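You operate a simulated robot arm through the tools that you are given. There is no shell and no other tool.

You run a simulated robot arm. Do the job below in one go: nothing can be reset, and whatever is moved stays where it is left.

JOB
Stick the purple dot over the hole in the red bracket, then lay the bracket on the rubber mat.
Fine: it lies on the magnet plate: magnet on before you stick, off again after.

Only the result counts: the job must be done as asked and must still hold three seconds after the hand-in. Knocking over, shifting, dropping, spilling or breaking anything else fails it.

ROBOT AND FRAMES
A 7-joint arm with a two-finger parallel gripper, fixed in place. Base frame: the origin is on the floor under the middle of its stand, x ahead of it, y to its left, z up; the work surface is at about z = 860. Units: mm, rad, N and s.
With the tool pointing down near the work surface it reaches from about 240 to 680 mm from the base axis. Its first joint turns from -1.152 to 1.152 rad. Payload 2.4 kg.
The TCP is the grasp point between the finger pads, 30 mm short of the fingertips. In the tool frame z runs along the fingers and y along their closing line. Largest opening 94 mm; finger width 28, thickness 10; the body of the gripper, 50 by 96 mm, starts 55 mm behind the TCP.
Orientation is that of the tool frame in the base frame, as a unit quaternion [w, x, y, z]. With the fingers straight down and closing along the base's y, the tool's x points along the base's -x, its y along +y and its z along -z.

CONTROLS
- The arm moves only by the tool play_rows. Its argument "series" is a list of rows, each a list of 7 numbers: the shift along the base's x, y, z in units of 40 mm (1.0 is 40 mm), then the turn, a rotation vector about the base's x, y, z in units of 4 degrees (1.0 is 4 degrees), then the opening in per cent of the stroke, from 0 (shut) to 100 (fully open). In form: [[dx, dy, dz, wx, wy, wz, hand], ...]. A call has 1 to 20 rows; each row shifts and turns the commanded pose from where the row before left it. A call with a number of a shift or a turn outside -1 to 1 is refused whole. A row lasts 0.2 s, in which the tool goes at most 50 mm and 0.15 rad; a call with a longer step from one row to the next is refused whole, and so is a gripper value outside its range. A pose out of reach is approached as far as the arm can. The call stops where the force on the tool passes 40 N (or 10 N more than at its start, if that is more) or the arm is blocked; 0.2 s more then pass. Each finger travels about 153 mm/s and halts on what it meets, pressing with about 26 N; the grip force reading is that of the motor and also rises with nothing between the fingers. The clock runs only during rows and for 0.2 s after the last one: add rows that do not move to give the fingers time. The reply holds the time, the measured pose of the TCP, the force on the tool along the base axes, the opening and the grip force, in the units named above and with some noise, with the torque about the TCP (base axes, N m) and any sound that the robot's microphone picked up.
- Cameras (640 x 400 px; columns grow to the right, rows downward): "scene" is fixed at [31.3, 470, 1439.5]; the picture's right is [-0.80, -0.61, 0.00], its down [-0.37, 0.48, -0.79] and it looks along [0.48, -0.63, -0.61] (base axes); focal length 275 px, centre (320, 200). "wrist" rides on the gripper at [76, 14, -102] in the tool frame; the picture's right is [-0.18, 0.98, 0.00], its down [-0.75, -0.14, -0.64] and it looks along [-0.63, -0.12, 0.77] (tool axes); focal length 243 px, centre (320, 200). There is no depth. A picture from a camera that has moved, and an enlarged one, comes with that camera's place and axes in the base frame and with its lens.
- grab_frame(camera): a new picture of that camera. It takes no simulated time.
- close_up(camera, box): a new picture of the part [left, top, right, bottom] of that camera's present view, enlarged. It takes no simulated time.
- sign_off(): hands the job in; it is judged then, once.

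Places have to be worked out from the pictures, the camera data and where the tool is seen. Open the gripper and draw the arm clear of the work before you hand the job in, unless the task says otherwise.

The tools are called after ">>>" as name(argument=value, ...) on one line, values as JSON. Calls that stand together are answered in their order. play_rows: Moves the arm, as the interface text tells. Its arguments: {"type":"object","properties":{"series":{"type":"array"}},"required":["series"]} The other tools are called the same way: grab_frame (camera) takes a picture; close_up (camera, box) takes an enlarged picture of a part of a camera's view; sign_off () hands the job in.

At the start:

```text
time: 0.0
tcp_pos: [358.6, -62.0, 1232.8]
tcp_rot: [0.0, 0.001, 1.0, 0.0]
ft_force: [0.2, 0.4, 0.1]
ft_torque: [-0.03, 0.0, -0.04]
gripper_width: 94.0
grasp_force: 0.0
```

scene: 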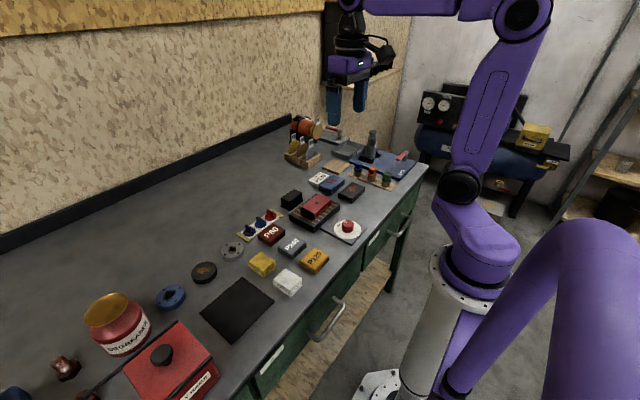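
wrist: 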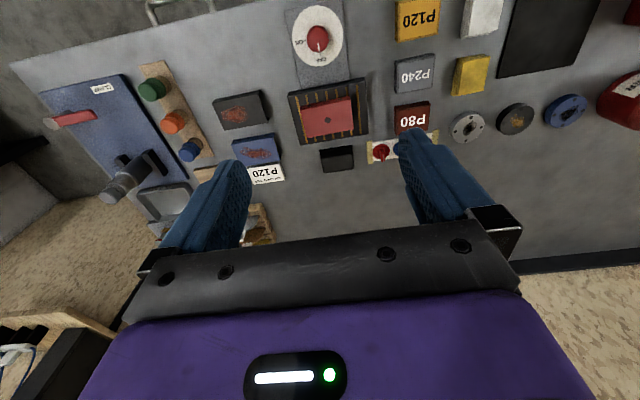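

I start by looking closer at the parts of the bench: the red bracket on the dark plate, the dial switch, and the small coloured items.

>>> close_up(camera="scene", box=[220, 160, 380, 260])

>>> close_up(camera="scene", box=[270, 100, 430, 200])

>>> close_up(camera="scene", box=[140, 200, 340, 325])

>>> close_up(camera="wrist", box=[200, 0, 440, 150])

>>> close_up(camera="wrist", box=[360, 60, 520, 200])

>>> close_up(camera="scene", box=[0, 275, 240, 400])

```text
4.00 times, centred on (300, 210) of scene
camera zoom: at [31.3, 470.0, 1439.5], right [-0.8, -0.61, 0.0], down [-0.37, 0.48, -0.79], along [0.48, -0.63, -0.61], focal length 1101 px, centre (400, 160)
```

zoom: 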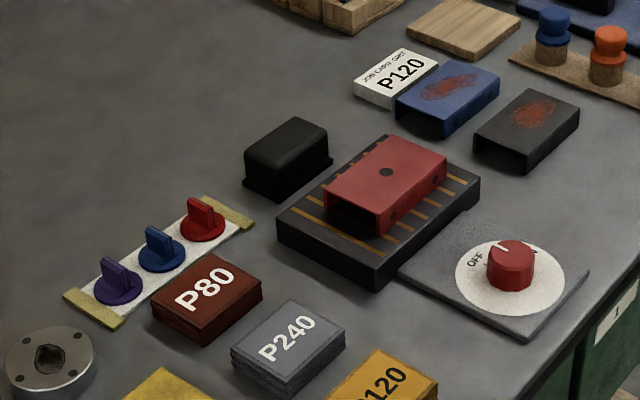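

```text
4.00 times, centred on (350, 150) of scene
camera zoom: at [31.3, 470.0, 1439.5], right [-0.8, -0.61, 0.0], down [-0.37, 0.48, -0.79], along [0.48, -0.63, -0.61], focal length 1101 px, centre (200, 400)
```

zoom: 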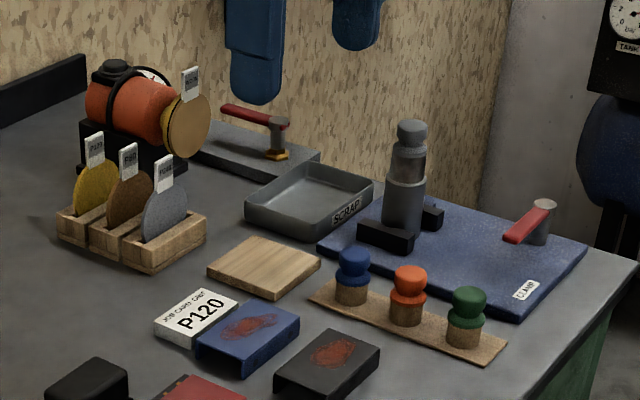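

```text
3.20 times, centred on (240, 262) of scene
camera zoom: at [31.3, 470.0, 1439.5], right [-0.8, -0.61, 0.0], down [-0.37, 0.48, -0.79], along [0.48, -0.63, -0.61], focal length 881 px, centre (576, 0)
```

zoom: 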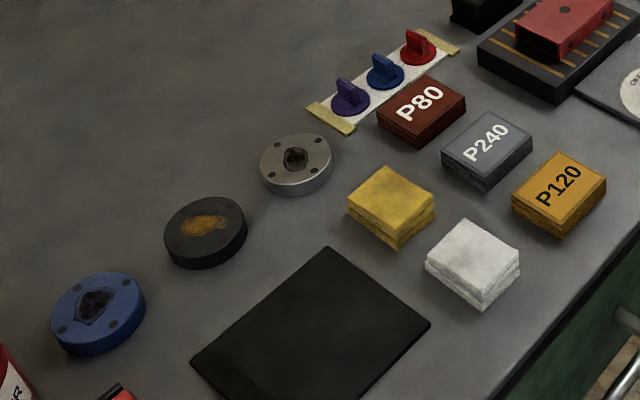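

```text
2.67 times, centred on (320, 75) of wrist
camera zoom: at [282.6, -48.0, 1337.2], right [0.18, 0.98, 0.0], down [0.75, -0.14, 0.64], along [0.63, -0.12, -0.77], focal length 647 px, centre (320, 533)
```

zoom: 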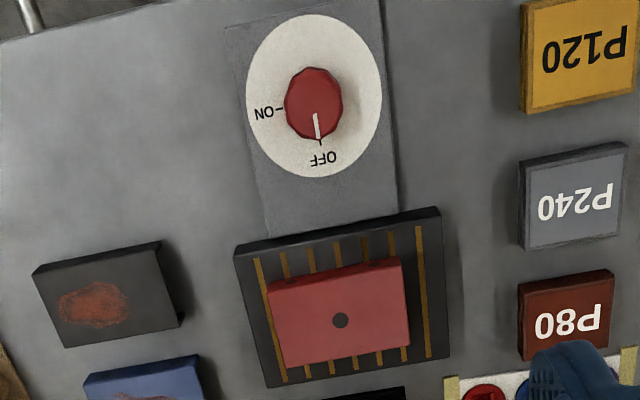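

```text
2.86 times, centred on (440, 130) of wrist
camera zoom: at [282.6, -48.0, 1337.2], right [0.18, 0.98, 0.0], down [0.75, -0.14, 0.64], along [0.63, -0.12, -0.77], focal length 693 px, centre (-23, 400)
```

zoom: 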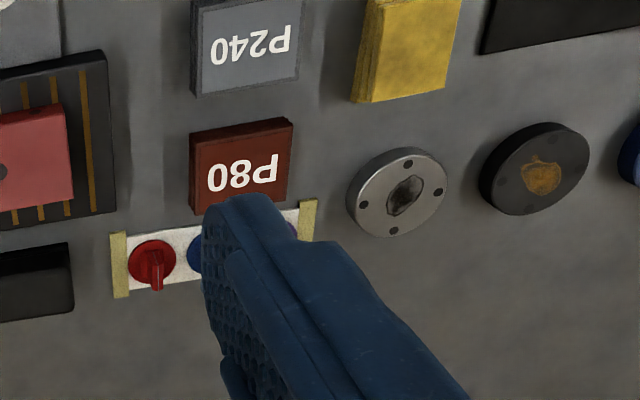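

```text
2.67 times, centred on (120, 338) of scene
camera zoom: at [31.3, 470.0, 1439.5], right [-0.8, -0.61, 0.0], down [-0.37, 0.48, -0.79], along [0.48, -0.63, -0.61], focal length 734 px, centre (853, -167)
```

zoom: 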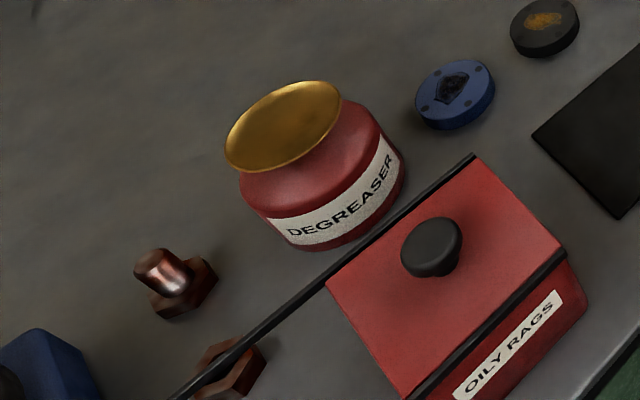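

The small red knob at about (329, -57) is the magnet switch, now at OFF, and ON lies a quarter turn clockwise from above. The bracket's hole is at about (453, -66, 902), the purple dot near (556, 129) and the mat around (393, 306). I move over the knob for a closer look.

>>> play_rows(series=[[-0.28, 0.03, -0.9, 0, 0, 0, 100], [-0.28, 0.03, -0.9, 0, 0, 0, 100], [-0.28, 0.03, -0.9, 0, 0, 0, 100], [-0.28, 0.03, -0.9, 0, 0, 0, 100], [0, 0, 0, 0, 0, 0, 100]])

>>> grab_frame(camera="wrist")

>>> grab_frame(camera="scene")

```text
time: 1.2
tcp_pos: [316.2, -53.8, 1088.0]
tcp_rot: [0.0, 0.0, 1.0, 0.001]
ft_force: [0.1, -0.8, -0.3]
ft_torque: [-0.01, -0.04, 0.0]
gripper_width: 94.2
grasp_force: 0.1
```

```text
taken
camera wrist: at [240.3, -41.2, 1191.6], right [0.18, 0.98, 0.0], down [0.75, -0.14, 0.64], along [0.63, -0.12, -0.77], focal length 243 px, centre (320, 200)
```

wrist: 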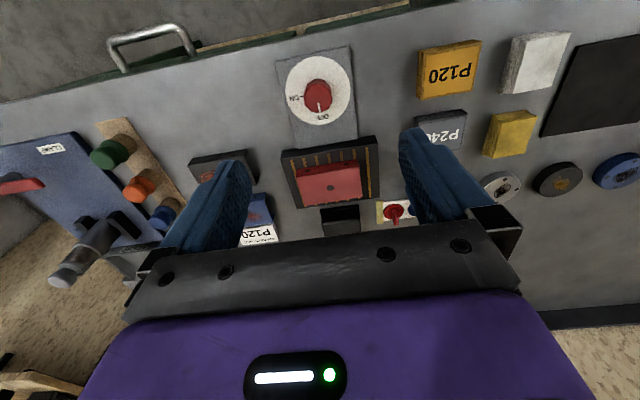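

```text
taken
```

scene: 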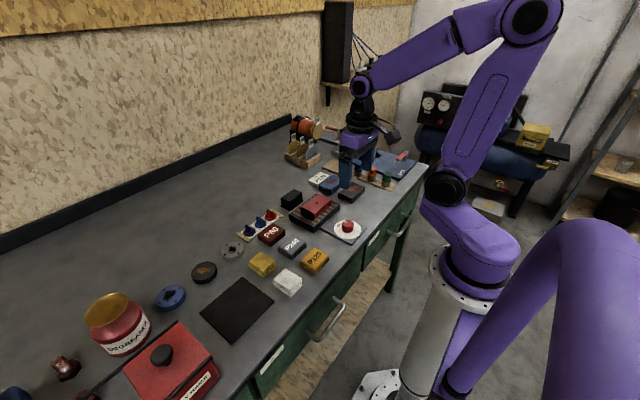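

Zooming in on the knob and the dial, and on the bracket from here.

>>> close_up(camera="wrist", box=[264, 40, 376, 150])

>>> close_up(camera="wrist", box=[270, 120, 430, 240])

>>> close_up(camera="scene", box=[280, 180, 380, 250])

>>> close_up(camera="scene", box=[225, 190, 295, 250])

```text
3.64 times, centred on (320, 95) of wrist
camera zoom: at [240.3, -41.2, 1191.6], right [0.18, 0.98, 0.0], down [0.75, -0.14, 0.64], along [0.63, -0.12, -0.77], focal length 882 px, centre (320, 582)
```

zoom: 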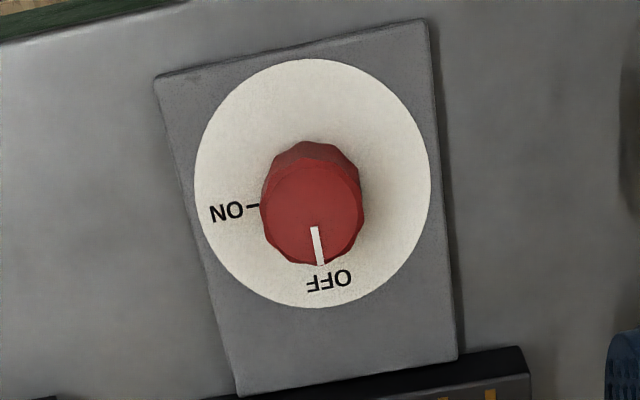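

```text
3.33 times, centred on (350, 180) of wrist
camera zoom: at [240.3, -41.2, 1191.6], right [0.18, 0.98, 0.0], down [0.75, -0.14, 0.64], along [0.63, -0.12, -0.77], focal length 809 px, centre (220, 267)
```

zoom: 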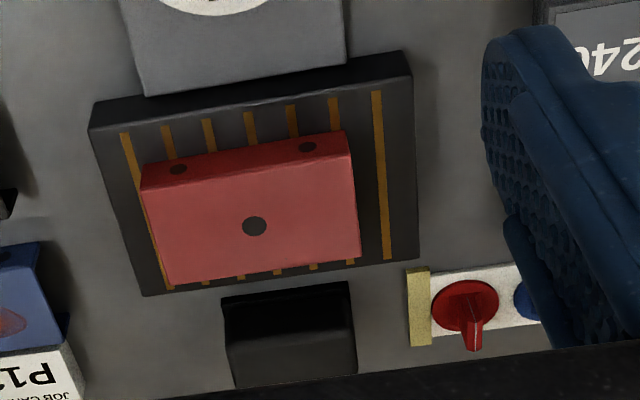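

```text
5.71 times, centred on (330, 215) of scene
camera zoom: at [31.3, 470.0, 1439.5], right [-0.8, -0.61, 0.0], down [-0.37, 0.48, -0.79], along [0.48, -0.63, -0.61], focal length 1573 px, centre (263, 114)
```

zoom: 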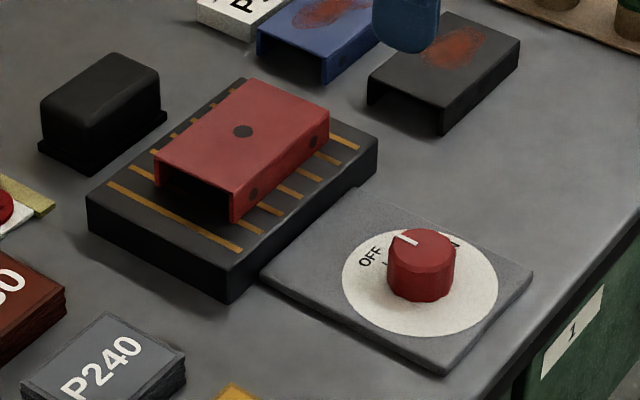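

```text
6.67 times, centred on (260, 220) of scene
camera zoom: at [31.3, 470.0, 1439.5], right [-0.8, -0.61, 0.0], down [-0.37, 0.48, -0.79], along [0.48, -0.63, -0.61], focal length 1835 px, centre (720, 67)
```

zoom: 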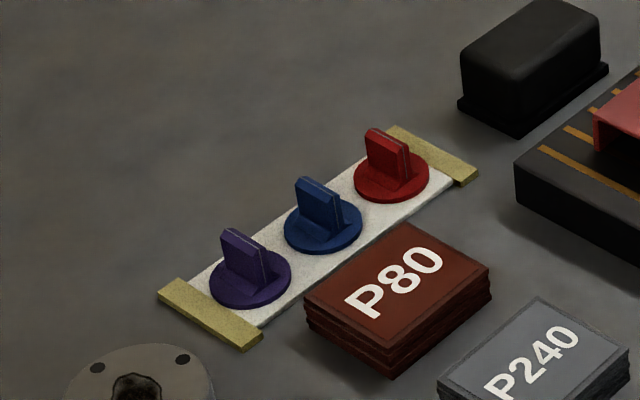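

The knob's top centre triangulates to about (331, -61, 890), roughly 33 mm across. I take a still reading first to gauge the noise before lining up.

>>> play_rows(series=[[0, 0, 0, 0, 0, 0, 100], [0, 0, 0, 0, 0, 0, 100]])

>>> play_rows(series=[[0, 0, 0, 0, 0, 0, 100]])

```text
time: 1.8
tcp_pos: [316.9, -54.3, 1087.5]
tcp_rot: [0.0, 0.001, 1.0, -0.001]
ft_force: [-0.6, -0.2, -0.1]
ft_torque: [0.0, 0.01, -0.01]
gripper_width: 94.0
grasp_force: 0.0
```

```text
time: 2.2
tcp_pos: [316.1, -54.6, 1088.2]
tcp_rot: [0.0, 0.0, 1.0, 0.0]
ft_force: [-0.4, 0.0, 0.8]
ft_torque: [0.01, -0.02, 0.04]
gripper_width: 94.1
grasp_force: 0.1
```

Readings are steady at (316.4, -54.3, 1088), a few mm off the commanded sum, so I'll go by the readings. I now move over the knob, pre-turning +45° so the -90° turn is centred, with the fingers partly open, stopping at z≈960.

>>> play_rows(series=[[0.0304, -0.0142, -0.267, 0, 0, 1, 70], [0.0304, -0.0142, -0.267, 0, 0, 1, 70], [0.0304, -0.0142, -0.267, 0, 0, 1, 70], [0.0304, -0.0142, -0.267, 0, 0, 1, 70], [0.0304, -0.0142, -0.267, 0, 0, 1, 70], [0.0304, -0.0142, -0.267, 0, 0, 1, 70], [0.0304, -0.0142, -0.267, 0, 0, 1, 70], [0.0304, -0.0142, -0.267, 0, 0, 1, 70], [0.0304, -0.0142, -0.267, 0, 0, 1, 70], [0.0304, -0.0142, -0.267, 0, 0, 1, 70], [0.0304, -0.0142, -0.267, 0, 0, 1, 70], [0.0304, -0.0142, -0.267, 0, 0, 0.25, 70], [0, 0, 0, 0, 0, 0, 70]])

>>> grab_frame(camera="wrist")

>>> close_up(camera="scene", box=[280, 160, 400, 250])

```text
time: 5.0
tcp_pos: [329.4, -62.3, 960.6]
tcp_rot: [0.0, -0.383, 0.924, 0.0]
ft_force: [-0.1, -0.2, 0.3]
ft_torque: [-0.04, 0.0, -0.02]
gripper_width: 65.9
grasp_force: 0.0
```

```text
taken
camera wrist: at [265.0, -107.0, 1064.9], right [-0.57, 0.82, 0.0], down [0.63, 0.43, 0.64], along [0.53, 0.36, -0.77], focal length 243 px, centre (320, 200)
```

wrist: 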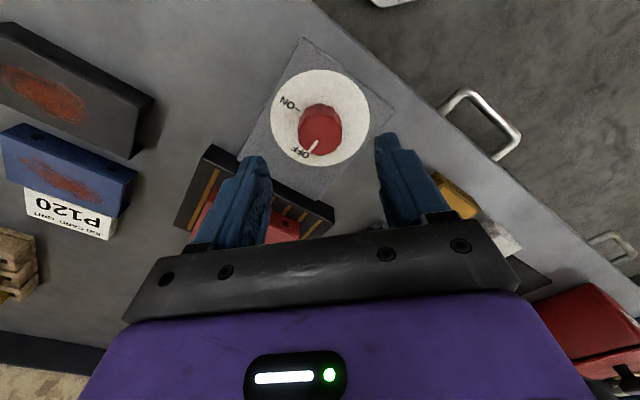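

```text
4.44 times, centred on (340, 205) of scene
camera zoom: at [31.3, 470.0, 1439.5], right [-0.8, -0.61, 0.0], down [-0.37, 0.48, -0.79], along [0.48, -0.63, -0.61], focal length 1223 px, centre (231, 178)
```

zoom: 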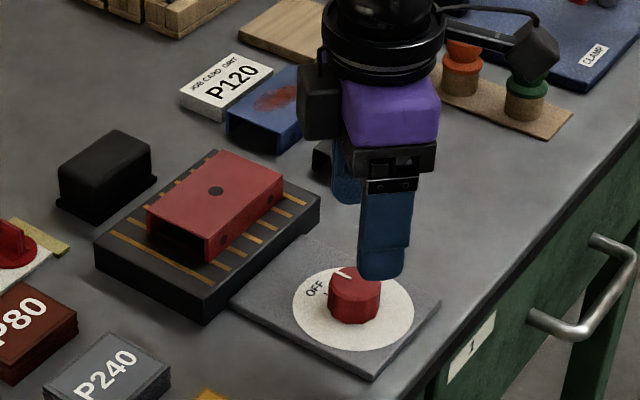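

Zooming in on the knob between the fingers to check alignment before going down.

>>> close_up(camera="wrist", box=[240, 60, 400, 160])

>>> close_up(camera="scene", box=[330, 190, 390, 240])

```text
4.00 times, centred on (320, 110) of wrist
camera zoom: at [265.0, -107.0, 1064.9], right [-0.57, 0.82, 0.0], down [0.63, 0.43, 0.64], along [0.53, 0.36, -0.77], focal length 970 px, centre (320, 560)
```

zoom: 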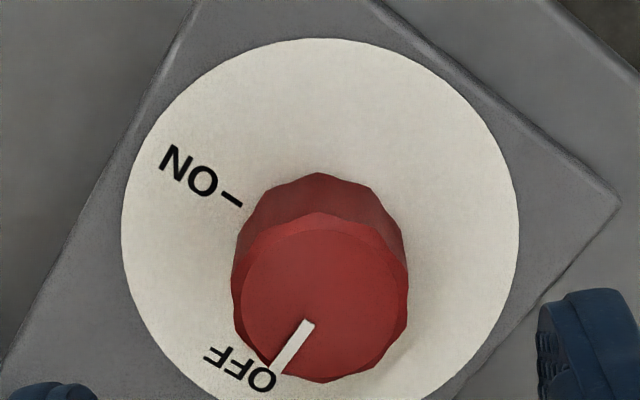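

```text
8.00 times, centred on (360, 215) of scene
camera zoom: at [31.3, 470.0, 1439.5], right [-0.8, -0.61, 0.0], down [-0.37, 0.48, -0.79], along [0.48, -0.63, -0.61], focal length 2202 px, centre (0, 80)
```

zoom: 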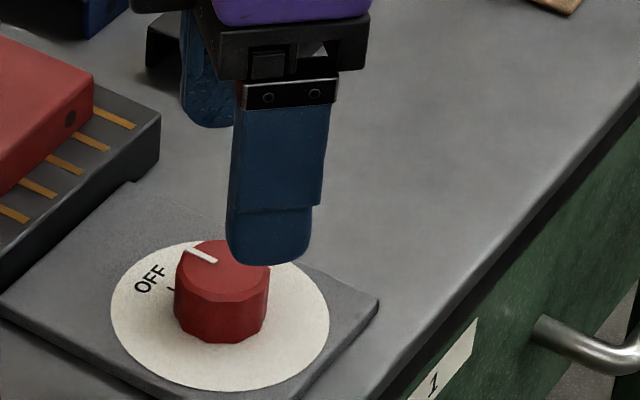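

The knob's centre comes out at (332, -61) again with the disc at about z = 865, so I shift about 2 mm, go down until the tips are just above the disc (TCP z≈901), and close on the knob.

>>> play_rows(series=[[0.06, 0.035, -0.4, 0, 0, 0, 70], [0, 0, -0.4, 0, 0, 0, 70], [0, 0, -0.4, 0, 0, 0, 70], [0, 0, -0.3, 0, 0, 0, 70], [0, 0, 0, 0, 0, 0, 70]])

>>> grab_frame(camera="wrist")

>>> close_up(camera="scene", box=[310, 180, 390, 240])

```text
time: 6.2
tcp_pos: [332.6, -60.2, 900.8]
tcp_rot: [0.001, -0.384, 0.923, 0.0]
ft_force: [-0.4, 0.0, 0.0]
ft_torque: [0.01, -0.01, -0.02]
gripper_width: 65.8
grasp_force: 0.1
```

```text
taken
camera wrist: at [268.9, -106.1, 1004.7], right [-0.57, 0.82, 0.0], down [0.63, 0.43, 0.64], along [0.53, 0.36, -0.77], focal length 243 px, centre (320, 200)
```

wrist: 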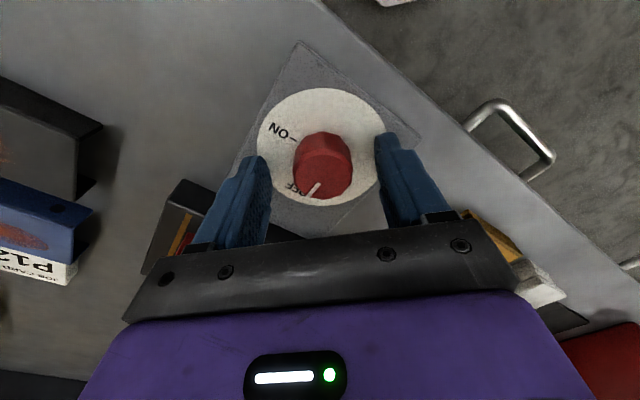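

```text
6.67 times, centred on (350, 210) of scene
camera zoom: at [31.3, 470.0, 1439.5], right [-0.8, -0.61, 0.0], down [-0.37, 0.48, -0.79], along [0.48, -0.63, -0.61], focal length 1835 px, centre (120, 133)
```

zoom: 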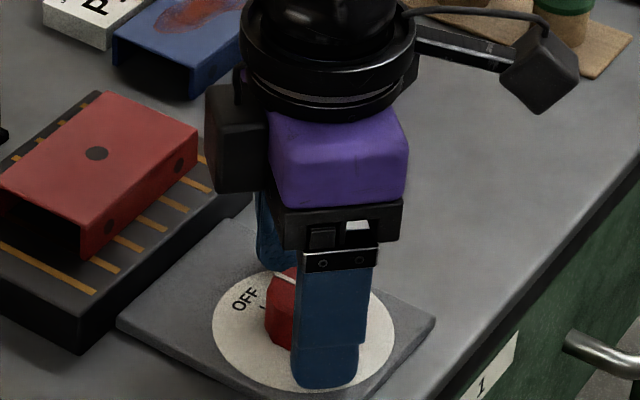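

The fingers straddle the knob evenly with no contact force. I close on it.

>>> play_rows(series=[[0, 0, 0, 0, 0, 0, 40], [0, 0, 0, 0, 0, 0, 20], [0, 0, 0, 0, 0, 0, 0]])

>>> grab_frame(camera="wrist")

```text
time: 7.0
tcp_pos: [333.1, -61.1, 900.2]
tcp_rot: [-0.003, -0.385, 0.923, 0.0]
ft_force: [-8.9, 17.3, -1.6]
ft_torque: [0.03, -0.09, -0.15]
gripper_width: 33.6
grasp_force: 44.6
```

```text
taken
camera wrist: at [268.1, -105.2, 1005.0], right [-0.57, 0.82, 0.0], down [0.63, 0.43, 0.64], along [0.53, 0.36, -0.77], focal length 243 px, centre (320, 200)
```

wrist: 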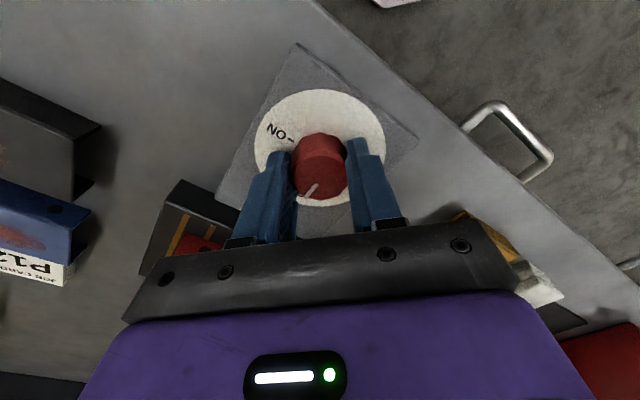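

The grip is on at 33.6 mm, but a 19 N side load shows the hand is slightly off-centre. I ease 1 mm toward (-x, +y) to relieve it and read again.

>>> play_rows(series=[[-0.02, 0.03, 0, 0, 0, 0, 0], [0, 0, 0, 0, 0, 0, 0]])

```text
time: 7.6
tcp_pos: [332.0, -59.8, 900.5]
tcp_rot: [0.0, -0.384, 0.924, 0.0]
ft_force: [-2.7, 13.5, 8.9]
ft_torque: [0.13, 1.29, -0.1]
gripper_width: 33.2
grasp_force: 44.9
```

The load eased a little. I start turning clockwise, first about 24°, and watch the readings.

>>> play_rows(series=[[0, 0.01, 0, 0, 0, -1, 0], [0, 0.01, 0, 0, 0, -1, 0], [0, 0, 0, 0, 0, -1, 0], [0, 0, 0, 0, 0, -1, 0], [0, 0, 0, 0, 0, -1, 0], [0, 0, 0, 0, 0, -1, 0]])

>>> close_up(camera="wrist", box=[220, 60, 420, 240])

```text
time: 9.0
tcp_pos: [330.1, -60.7, 901.1]
tcp_rot: [0.003, -0.182, 0.983, 0.0]
ft_force: [6.7, 19.6, 5.6]
ft_torque: [1.07, -0.46, 0.0]
gripper_width: 33.2
grasp_force: 45.3
```

```text
2.22 times, centred on (320, 150) of wrist
camera zoom: at [254.6, -75.3, 1004.3], right [-0.18, 0.98, 0.0], down [0.75, 0.14, 0.65], along [0.63, 0.12, -0.76], focal length 539 px, centre (320, 311)
```

zoom: 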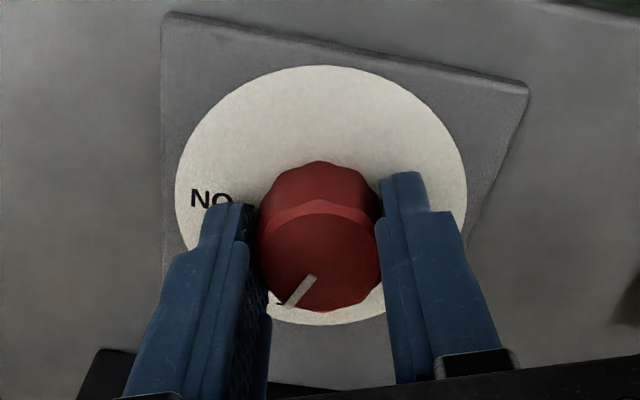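

The knob turns with the hand (pointer stays put relative to the fingers). I continue the turn another 32°.

>>> play_rows(series=[[0, 0, 0, 0, 0, -1, 0], [0, 0, 0, 0, 0, -1, 0], [0, 0, 0, 0, 0, -1, 0], [0, 0, 0, 0, 0, -1, 0], [0, 0, 0, 0, 0, -1, 0], [0, 0, 0, 0, 0, -1, 0], [0, 0, 0, 0, 0, -1, 0], [0, 0, 0, 0, 0, -1, 0]])

>>> close_up(camera="wrist", box=[220, 60, 420, 240])

```text
time: 10.8
tcp_pos: [330.2, -60.3, 900.7]
tcp_rot: [0.0, 0.095, 0.995, -0.001]
ft_force: [10.3, 19.5, -2.8]
ft_torque: [0.65, 0.86, 0.02]
gripper_width: 33.1
grasp_force: 45.3
```

```text
2.22 times, centred on (320, 150) of wrist
camera zoom: at [258.3, -32.1, 1005.4], right [0.37, 0.93, 0.0], down [0.71, -0.28, 0.64], along [0.6, -0.24, -0.77], focal length 539 px, centre (320, 311)
```

zoom: 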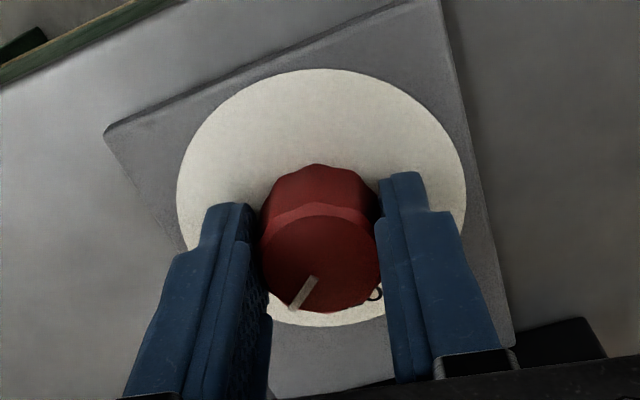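

Still turning well. I ease (+0.6, +1) mm to try to reduce the side load, then continue the remaining 34° in two steps.

>>> play_rows(series=[[0.015, 0.025, 0, 0, 0, -1, 0], [0, 0, 0, 0, 0, -1, 0], [0, 0, 0, 0, 0, -1, 0], [0, 0, 0, 0, 0, -1, 0]])

```text
time: 11.8
tcp_pos: [331.0, -58.7, 900.6]
tcp_rot: [0.0, 0.234, 0.972, -0.001]
ft_force: [-3.3, 13.6, 36.4]
ft_torque: [0.24, -0.22, -0.02]
gripper_width: 33.1
grasp_force: 45.2
```

A vertical load of 36 N appeared; I hold still one row to see whether it is real before going on.

>>> play_rows(series=[[0, 0, 0.01, 0, 0, 0, 0]])

>>> close_up(camera="wrist", box=[220, 60, 420, 240])

>>> close_up(camera="scene", box=[310, 180, 390, 240])

```text
time: 12.2
tcp_pos: [331.0, -59.3, 900.3]
tcp_rot: [0.0, 0.234, 0.972, 0.0]
ft_force: [-4.6, 11.4, 16.6]
ft_torque: [-0.24, -1.08, -0.01]
gripper_width: 32.9
grasp_force: 45.5
```

```text
2.22 times, centred on (320, 150) of wrist
camera zoom: at [269.2, -12.9, 1004.6], right [0.61, 0.79, 0.0], down [0.61, -0.47, 0.64], along [0.51, -0.39, -0.77], focal length 539 px, centre (320, 311)
```

zoom: 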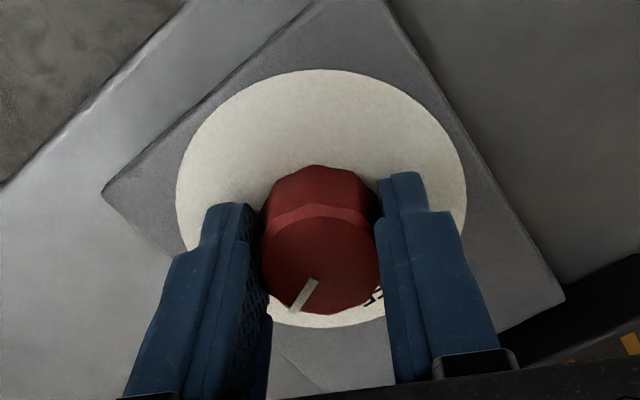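

```text
6.67 times, centred on (350, 210) of scene
camera zoom: at [31.0, 470.3, 1439.4], right [-0.8, -0.6, 0.0], down [-0.37, 0.48, -0.79], along [0.48, -0.63, -0.61], focal length 1835 px, centre (120, 133)
```

zoom: 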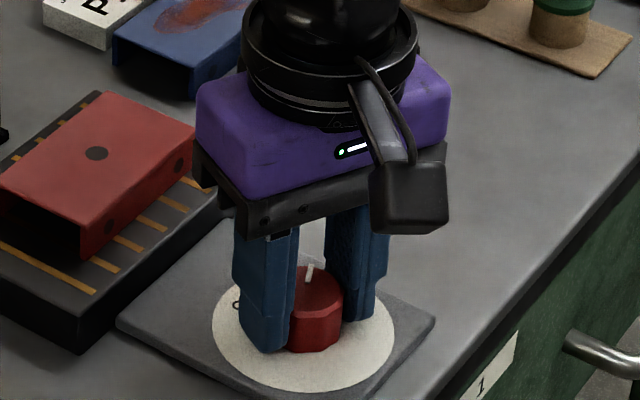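

Turned 72° so far, with the knob holding firmly in the fingers and the base undisturbed. I do the last 18°.

>>> play_rows(series=[[0, 0, 0, 0, 0, -1, 0], [0, 0, 0, 0, 0, -1, 0], [0, 0, 0, 0, 0, -1, 0], [0, 0, 0, 0, 0, -1, 0], [0, 0, 0, 0, 0, -0.5, 0], [0, 0, 0, 0, 0, 0, 0]])

>>> close_up(camera="wrist", box=[220, 60, 420, 240])

>>> close_up(camera="scene", box=[280, 170, 390, 250])

```text
time: 13.6
tcp_pos: [331.1, -58.9, 901.9]
tcp_rot: [0.001, 0.383, 0.924, 0.0]
ft_force: [7.4, 14.9, -18.2]
ft_torque: [0.7, 0.52, 0.02]
gripper_width: 33.1
grasp_force: 45.4
```

```text
2.22 times, centred on (320, 150) of wrist
camera zoom: at [286.9, 4.1, 1004.6], right [0.82, 0.57, 0.0], down [0.43, -0.63, 0.64], along [0.36, -0.53, -0.77], focal length 539 px, centre (320, 311)
```

zoom: 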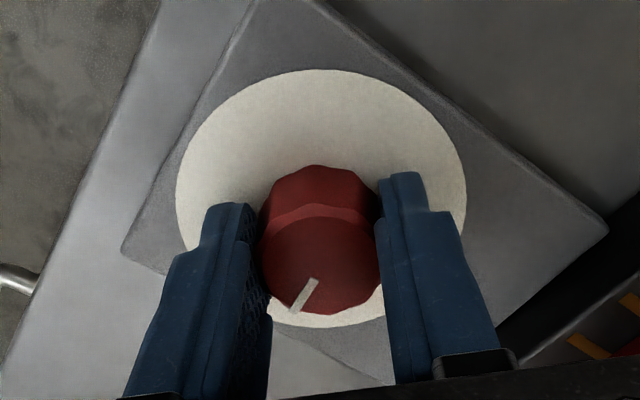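

```text
5.00 times, centred on (335, 210) of scene
camera zoom: at [31.7, 470.3, 1439.4], right [-0.8, -0.61, 0.0], down [-0.37, 0.48, -0.79], along [0.48, -0.63, -0.61], focal length 1376 px, centre (245, 150)
```

zoom: 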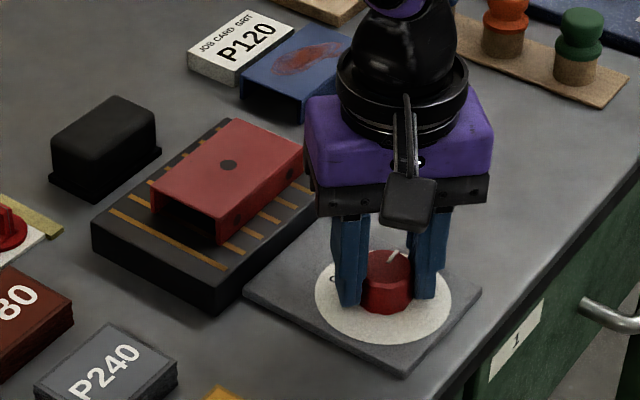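

The hand has turned the full 90° with the knob. I open and rise straight up to inspect the pointer and see whether the magnet reads ON.

>>> play_rows(series=[[0, 0, 0, 0, 0, 0, 50], [0, 0, 0, 0, 0, 0, 70], [0, 0, 0, 0, 0, 0, 70], [0, 0, 0.5, 0, 0, 0, 70], [0, 0, 0.8, 0, 0, 0, 70], [0, 0, 0.8, 0, 0, 0, 70], [0, 0, 0, 0, 0, 0, 70]])

>>> close_up(camera="wrist", box=[220, 60, 420, 200])

>>> close_up(camera="scene", box=[280, 180, 380, 250])

```text
time: 15.2
tcp_pos: [330.9, -58.1, 984.8]
tcp_rot: [0.0, 0.382, 0.924, 0.0]
ft_force: [-0.3, 1.1, 0.2]
ft_torque: [0.0, -0.03, -0.01]
gripper_width: 65.4
grasp_force: 0.1
```

```text
2.86 times, centred on (320, 130) of wrist
camera zoom: at [287.0, 4.2, 1089.8], right [0.82, 0.57, 0.0], down [0.43, -0.63, 0.64], along [0.36, -0.53, -0.77], focal length 693 px, centre (320, 400)
```

zoom: 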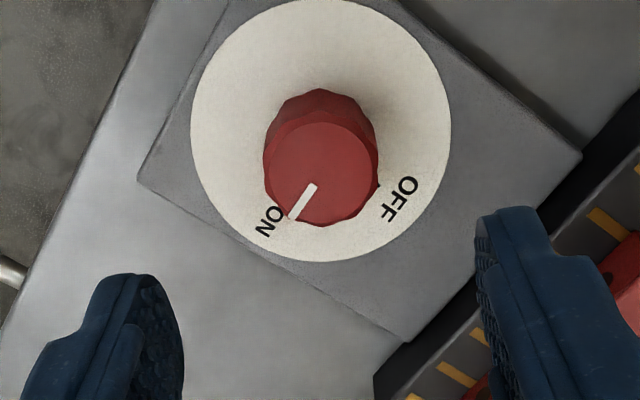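

```text
5.71 times, centred on (330, 215) of scene
camera zoom: at [31.3, 470.0, 1439.5], right [-0.8, -0.61, 0.0], down [-0.37, 0.48, -0.79], along [0.48, -0.63, -0.61], focal length 1573 px, centre (263, 114)
```

zoom: 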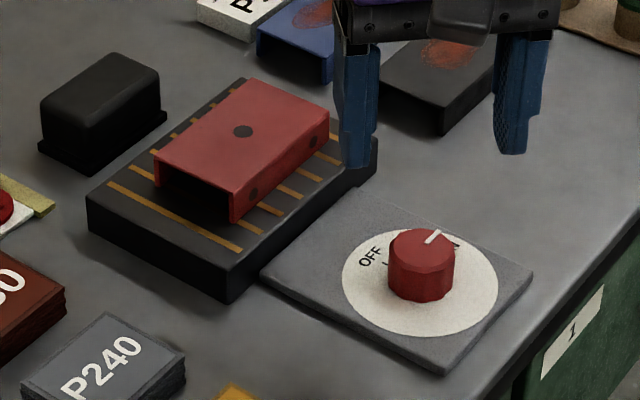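

The pointer is squarely at ON. Next I rise, turn the hand back and travel to a viewing spot above the purple dot.

>>> play_rows(series=[[0, 0, 0.7, 0, 0, 1, 80], [0.1, 0.1, 0.7, 0, 0, 1, 80], [0.4, 0.36, 0.6, 0, 0, 1, 80], [0.5, 0.45, 0, 0, 0, 1, 80], [0.5, 0.45, 0, 0, 0, 1, 80], [0.5, 0.45, 0, 0, 0, 1, 80], [0.5, 0.45, 0, 0, 0, 1, 80], [0.5, 0.45, 0, 0, 0, 1, 80], [0.5, 0.45, 0, 0, 0, 1, 80], [0.5, 0.45, 0, 0, 0, 1, 80], [0.5, 0.45, 0, 0, 0, 1, 80], [0.5, 0.45, 0, 0, 0, 0.25, 80], [0.2, 0.2, 0, 0, 0, 0, 80], [0, 0, 0, 0, 0, 0, 80]])

>>> grab_frame(camera="wrist")

>>> grab_frame(camera="scene")

```text
time: 18.2
tcp_pos: [540.1, 128.8, 1065.4]
tcp_rot: [-0.001, -0.002, 1.0, 0.0]
ft_force: [-0.6, -0.3, -1.4]
ft_torque: [0.0, -0.03, 0.0]
gripper_width: 75.4
grasp_force: 0.1
```

```text
taken
camera wrist: at [463.6, 142.0, 1168.9], right [0.18, 0.98, 0.0], down [0.75, -0.14, 0.64], along [0.63, -0.12, -0.77], focal length 243 px, centre (320, 200)
```

wrist: 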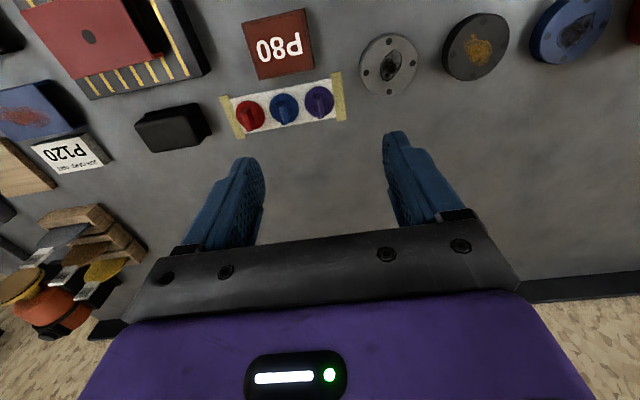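

```text
taken
```

scene: 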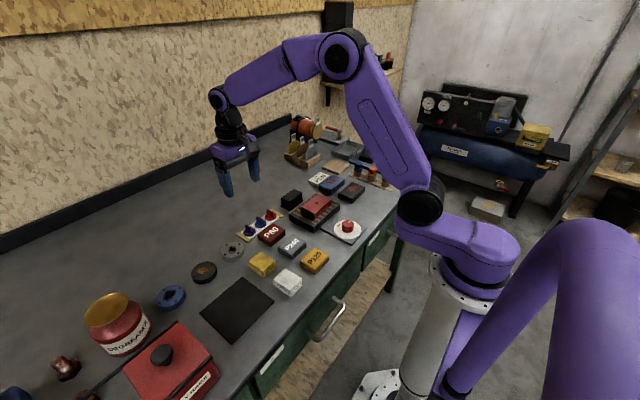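

The strip of dots is clearly visible now; zooming in on the purple one and the fin directions.

>>> close_up(camera="wrist", box=[215, 60, 355, 150])

>>> close_up(camera="wrist", box=[290, 75, 350, 125])

>>> close_up(camera="scene", box=[235, 200, 290, 245])

```text
4.44 times, centred on (285, 105) of wrist
camera zoom: at [463.6, 142.0, 1168.9], right [0.18, 0.98, 0.0], down [0.75, -0.14, 0.64], along [0.63, -0.12, -0.77], focal length 1078 px, centre (476, 622)
```

zoom: 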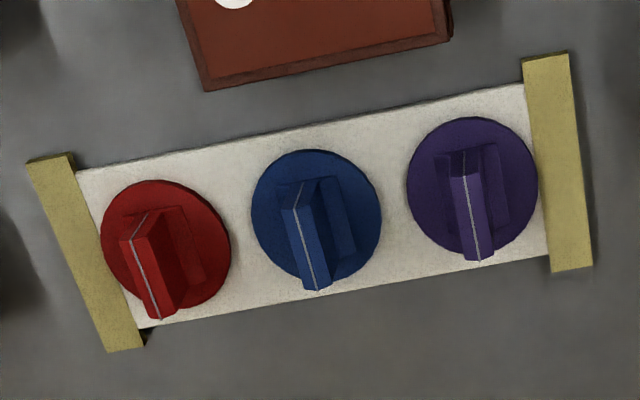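

```text
8.00 times, centred on (320, 100) of wrist
camera zoom: at [463.6, 142.0, 1168.9], right [0.18, 0.98, 0.0], down [0.75, -0.14, 0.64], along [0.63, -0.12, -0.77], focal length 1941 px, centre (320, 1000)
```

zoom: 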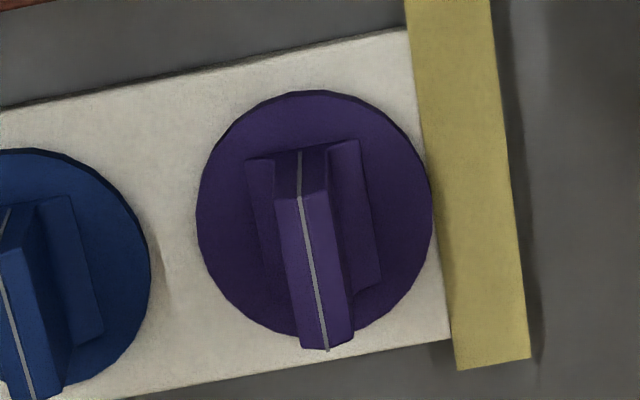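

```text
8.89 times, centred on (262, 222) of scene
camera zoom: at [31.3, 470.0, 1439.5], right [-0.8, -0.61, 0.0], down [-0.37, 0.48, -0.79], along [0.48, -0.63, -0.61], focal length 2446 px, centre (831, 0)
```

zoom: 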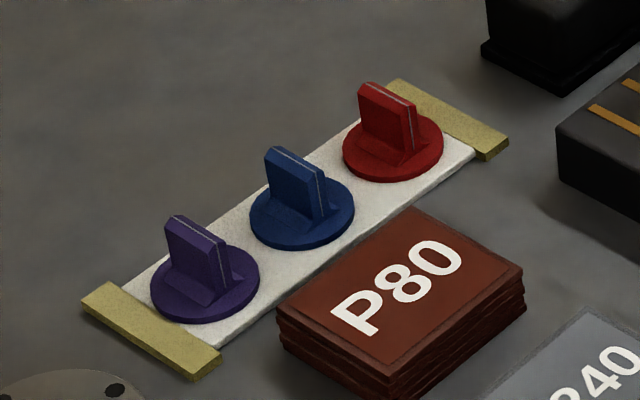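

The purple dot's fin runs along x, centred near (560, 123.5), top at about z = 887, so the default orientation closes across it correctly. I lower to just above the fin with the fingers at about 38 mm and check.

>>> play_rows(series=[[0.1, -0.0265, -0.677, 0, 0, 0, 40], [0.1, -0.0265, -0.677, 0, 0, 0, 40], [0.1, -0.0265, -0.677, 0, 0, 0, 40], [0.1, -0.0265, -0.677, 0, 0, 0, 40], [0.1, -0.0265, -0.677, 0, 0, 0, 40], [0, 0, 0, 0, 0, 0, 40]])

>>> grab_frame(camera="wrist")

>>> close_up(camera="wrist", box=[240, 110, 400, 230])

>>> close_up(camera="scene", box=[215, 190, 295, 250])

```text
time: 19.6
tcp_pos: [560.7, 121.7, 929.2]
tcp_rot: [0.0, -0.002, 1.0, 0.0]
ft_force: [-0.3, -0.8, -0.7]
ft_torque: [-0.01, 0.02, 0.04]
gripper_width: 37.5
grasp_force: 0.0
```

```text
taken
camera wrist: at [483.6, 135.2, 1033.4], right [0.18, 0.98, 0.0], down [0.75, -0.14, 0.64], along [0.63, -0.12, -0.77], focal length 243 px, centre (320, 200)
```

wrist: 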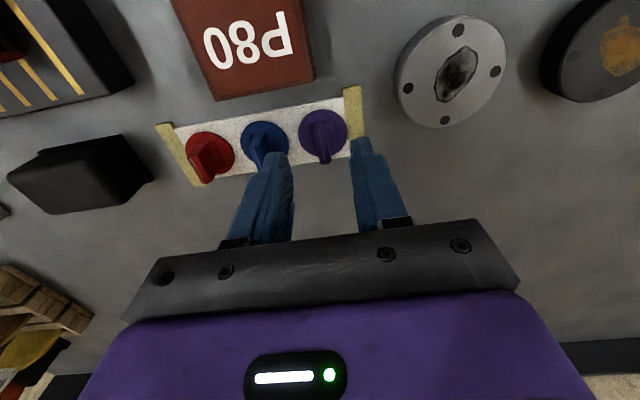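

```text
3.33 times, centred on (320, 170) of wrist
camera zoom: at [483.6, 135.2, 1033.4], right [0.18, 0.98, 0.0], down [0.75, -0.14, 0.64], along [0.63, -0.12, -0.77], focal length 809 px, centre (320, 300)
```

zoom: 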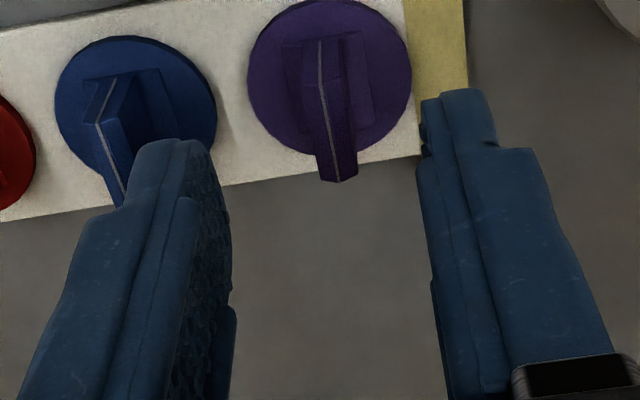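

```text
6.67 times, centred on (255, 220) of scene
camera zoom: at [31.3, 470.0, 1439.5], right [-0.8, -0.6, 0.0], down [-0.37, 0.48, -0.79], along [0.48, -0.63, -0.61], focal length 1835 px, centre (753, 67)
```

zoom: 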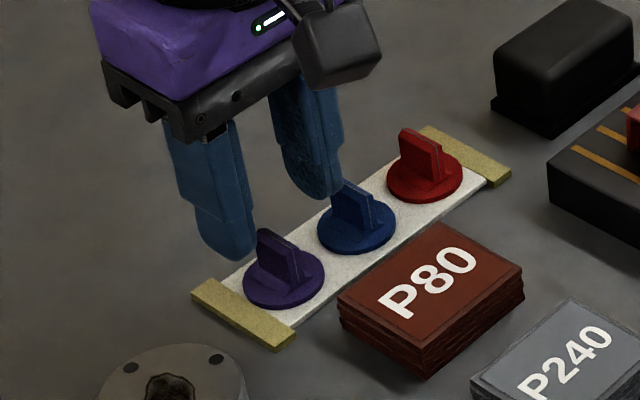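

From this closer view the fin centre is about (561.5, 123). I look closer through the scene camera to check fin height and finger alignment.

>>> close_up(camera="scene", box=[235, 205, 275, 240])

>>> close_up(camera="wrist", box=[290, 100, 370, 160])

```text
11.43 times, centred on (255, 222) of scene
camera zoom: at [31.3, 470.0, 1439.5], right [-0.8, -0.6, 0.0], down [-0.37, 0.48, -0.79], along [0.48, -0.63, -0.61], focal length 3145 px, centre (1063, -57)
```

zoom: 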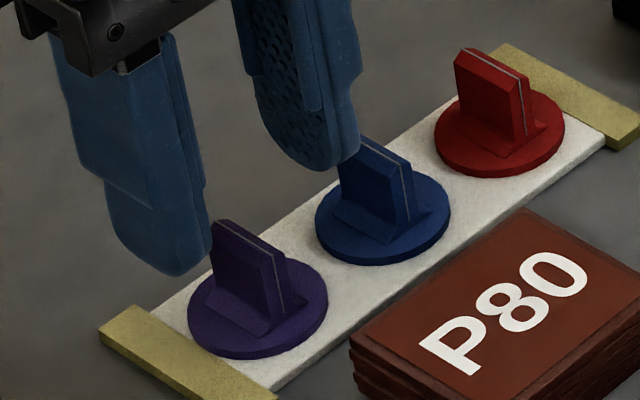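

```text
6.67 times, centred on (330, 130) of wrist
camera zoom: at [483.6, 135.2, 1033.4], right [0.18, 0.98, 0.0], down [0.75, -0.14, 0.64], along [0.63, -0.12, -0.77], focal length 1618 px, centre (253, 667)
```

zoom: 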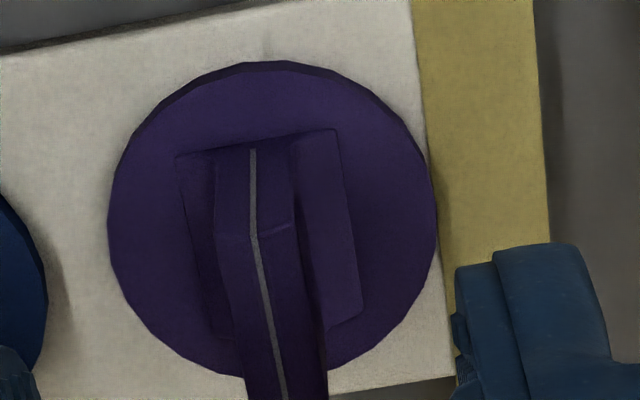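

Both views agree on the fin at about (560.5, 123), top z≈886. I shift 1.5 mm in +y and descend so the tips reach z≈877, just above the fin's foot.

>>> play_rows(series=[[0.01, 0.0375, 0, 0, 0, 0, 40], [0, 0, -0.2, 0, 0, 0, 40], [0, 0, -0.2, 0, 0, 0, 40], [0, 0, -0.15, 0, 0, 0, 40], [0, 0, 0, 0, 0, 0, 40]])

>>> close_up(camera="wrist", box=[250, 100, 390, 220])

>>> close_up(camera="scene", box=[235, 205, 275, 240])

```text
time: 20.8
tcp_pos: [558.6, 125.7, 908.0]
tcp_rot: [0.001, 0.0, 1.0, 0.0]
ft_force: [0.5, -0.6, -0.9]
ft_torque: [-0.03, 0.03, -0.03]
gripper_width: 37.5
grasp_force: 0.1
```

```text
3.33 times, centred on (320, 160) of wrist
camera zoom: at [483.1, 138.0, 1012.2], right [0.18, 0.98, 0.0], down [0.75, -0.14, 0.64], along [0.63, -0.12, -0.77], focal length 809 px, centre (320, 333)
```

zoom: 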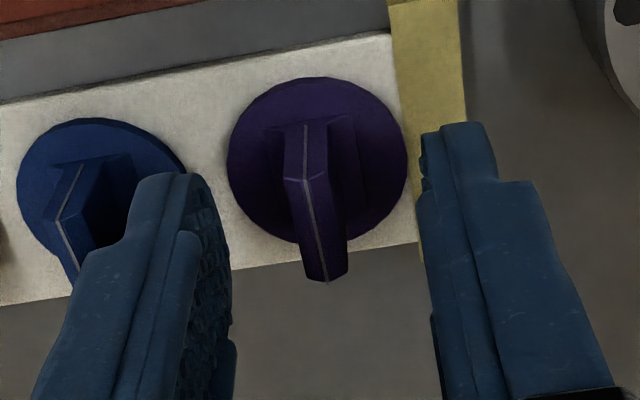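

```text
11.43 times, centred on (255, 222) of scene
camera zoom: at [31.3, 470.0, 1439.5], right [-0.8, -0.61, 0.0], down [-0.37, 0.48, -0.79], along [0.48, -0.63, -0.61], focal length 3145 px, centre (1063, -57)
```

zoom: 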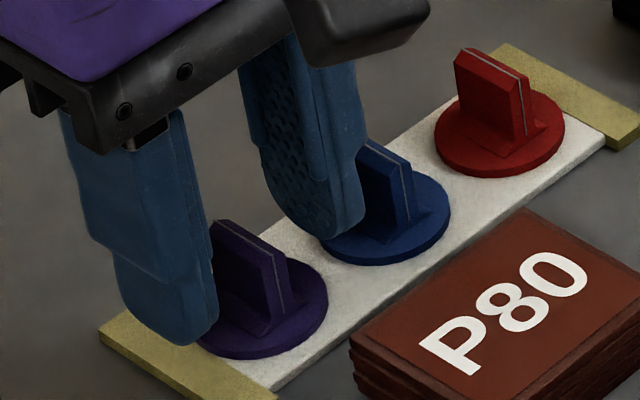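

The last move overshot slightly; by the wrist view the fin now sits about 1.5 mm to the -y side of centre. I nudge back and read again.

>>> play_rows(series=[[0.02, -0.035, 0, 0, 0, 0, 40], [0, 0, 0, 0, 0, 0, 40]])

>>> close_up(camera="wrist", box=[250, 100, 390, 220])

```text
time: 21.4
tcp_pos: [559.5, 124.4, 908.2]
tcp_rot: [0.0, 0.0, 1.0, 0.0]
ft_force: [-0.1, -0.6, 0.0]
ft_torque: [0.01, 0.0, -0.05]
gripper_width: 37.6
grasp_force: 0.1
```

```text
3.33 times, centred on (320, 160) of wrist
camera zoom: at [483.6, 136.9, 1012.3], right [0.18, 0.98, 0.0], down [0.75, -0.14, 0.64], along [0.63, -0.12, -0.77], focal length 809 px, centre (320, 333)
```

zoom: 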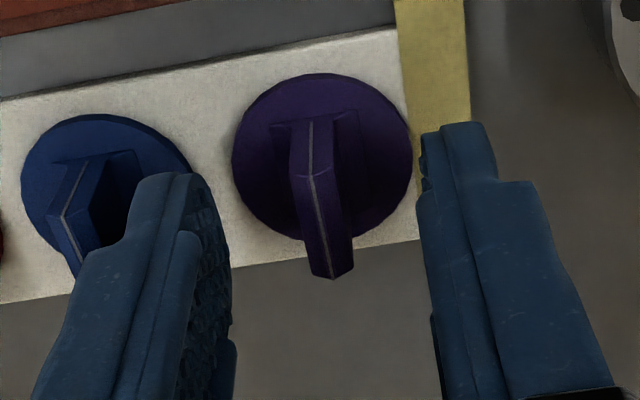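

Well centred now. I go 2 mm lower and close gently on the fin.

>>> play_rows(series=[[0, 0, -0.05, 0, 0, 0, 40], [0, 0, 0, 0, 0, 0, 25], [0, 0, 0, 0, 0, 0, 12], [0, 0, 0, 0, 0, 0, 0], [0, 0, 0, 0, 0, 0, 0]])

>>> close_up(camera="wrist", box=[250, 100, 390, 220])

>>> close_up(camera="scene", box=[235, 205, 275, 240])

```text
time: 22.6
tcp_pos: [561.4, 122.9, 904.1]
tcp_rot: [0.0, -0.001, 1.0, 0.0]
ft_force: [-0.3, -0.4, -0.2]
ft_torque: [0.07, -0.03, 0.0]
gripper_width: 6.4
grasp_force: 25.9
```

```text
3.33 times, centred on (320, 160) of wrist
camera zoom: at [484.5, 136.9, 1010.0], right [0.18, 0.98, 0.0], down [0.75, -0.14, 0.64], along [0.63, -0.12, -0.77], focal length 809 px, centre (320, 333)
```

zoom: 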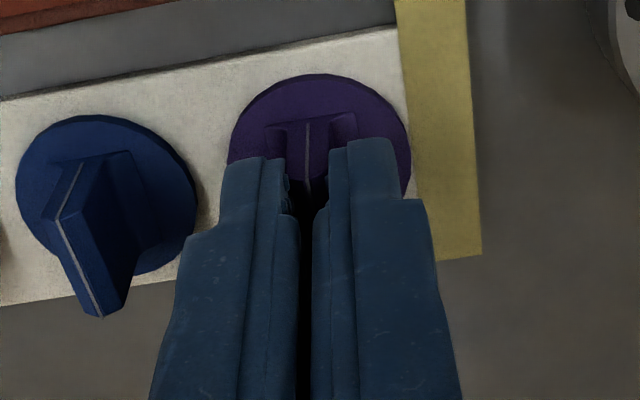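

```text
11.43 times, centred on (255, 222) of scene
camera zoom: at [31.3, 470.0, 1439.5], right [-0.8, -0.61, 0.0], down [-0.37, 0.48, -0.79], along [0.48, -0.63, -0.61], focal length 3145 px, centre (1063, -57)
```

zoom: 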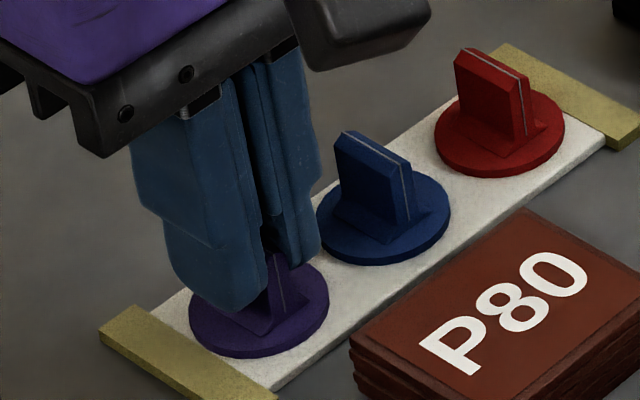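

The fin is gripped at 6.4 mm with almost no side load. I peel it straight up slowly.

>>> play_rows(series=[[0, 0, 0.1, 0, 0, 0, 0], [0, 0, 0.1, 0, 0, 0, 0], [0, 0, 0.2, 0, 0, 0, 0], [0, 0, 0.3, 0, 0, 0, 0], [0, 0, 0.4, 0, 0, 0, 0], [0, 0, 0.4, 0, 0, 0, 0], [0, 0, 0, 0, 0, 0, 0]])

>>> grab_frame(camera="wrist")

>>> close_up(camera="scene", box=[215, 180, 295, 240])

```text
time: 24.2
tcp_pos: [560.7, 123.5, 966.9]
tcp_rot: [0.0, 0.0, 1.0, 0.0]
ft_force: [-0.3, 0.2, -0.3]
ft_torque: [-0.04, 0.01, -0.01]
gripper_width: 6.2
grasp_force: 25.7
```

```text
taken
camera wrist: at [484.4, 136.6, 1070.4], right [0.18, 0.98, 0.0], down [0.75, -0.14, 0.64], along [0.63, -0.12, -0.77], focal length 243 px, centre (320, 200)
```

wrist: 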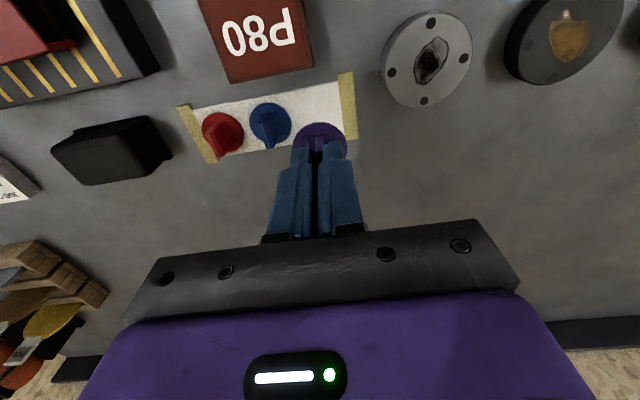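

```text
6.67 times, centred on (255, 210) of scene
camera zoom: at [31.3, 470.0, 1439.5], right [-0.8, -0.61, 0.0], down [-0.37, 0.48, -0.79], along [0.48, -0.63, -0.61], focal length 1835 px, centre (753, 133)
```

zoom: 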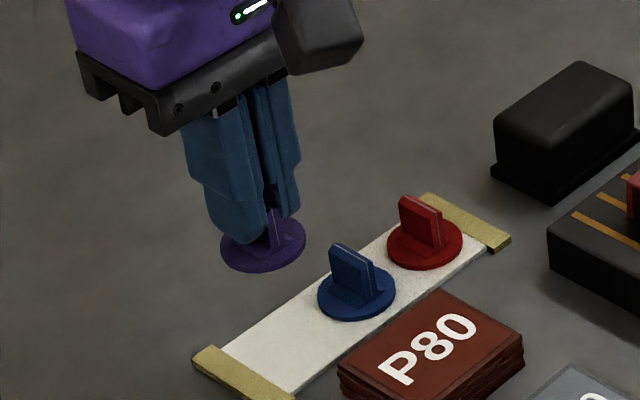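

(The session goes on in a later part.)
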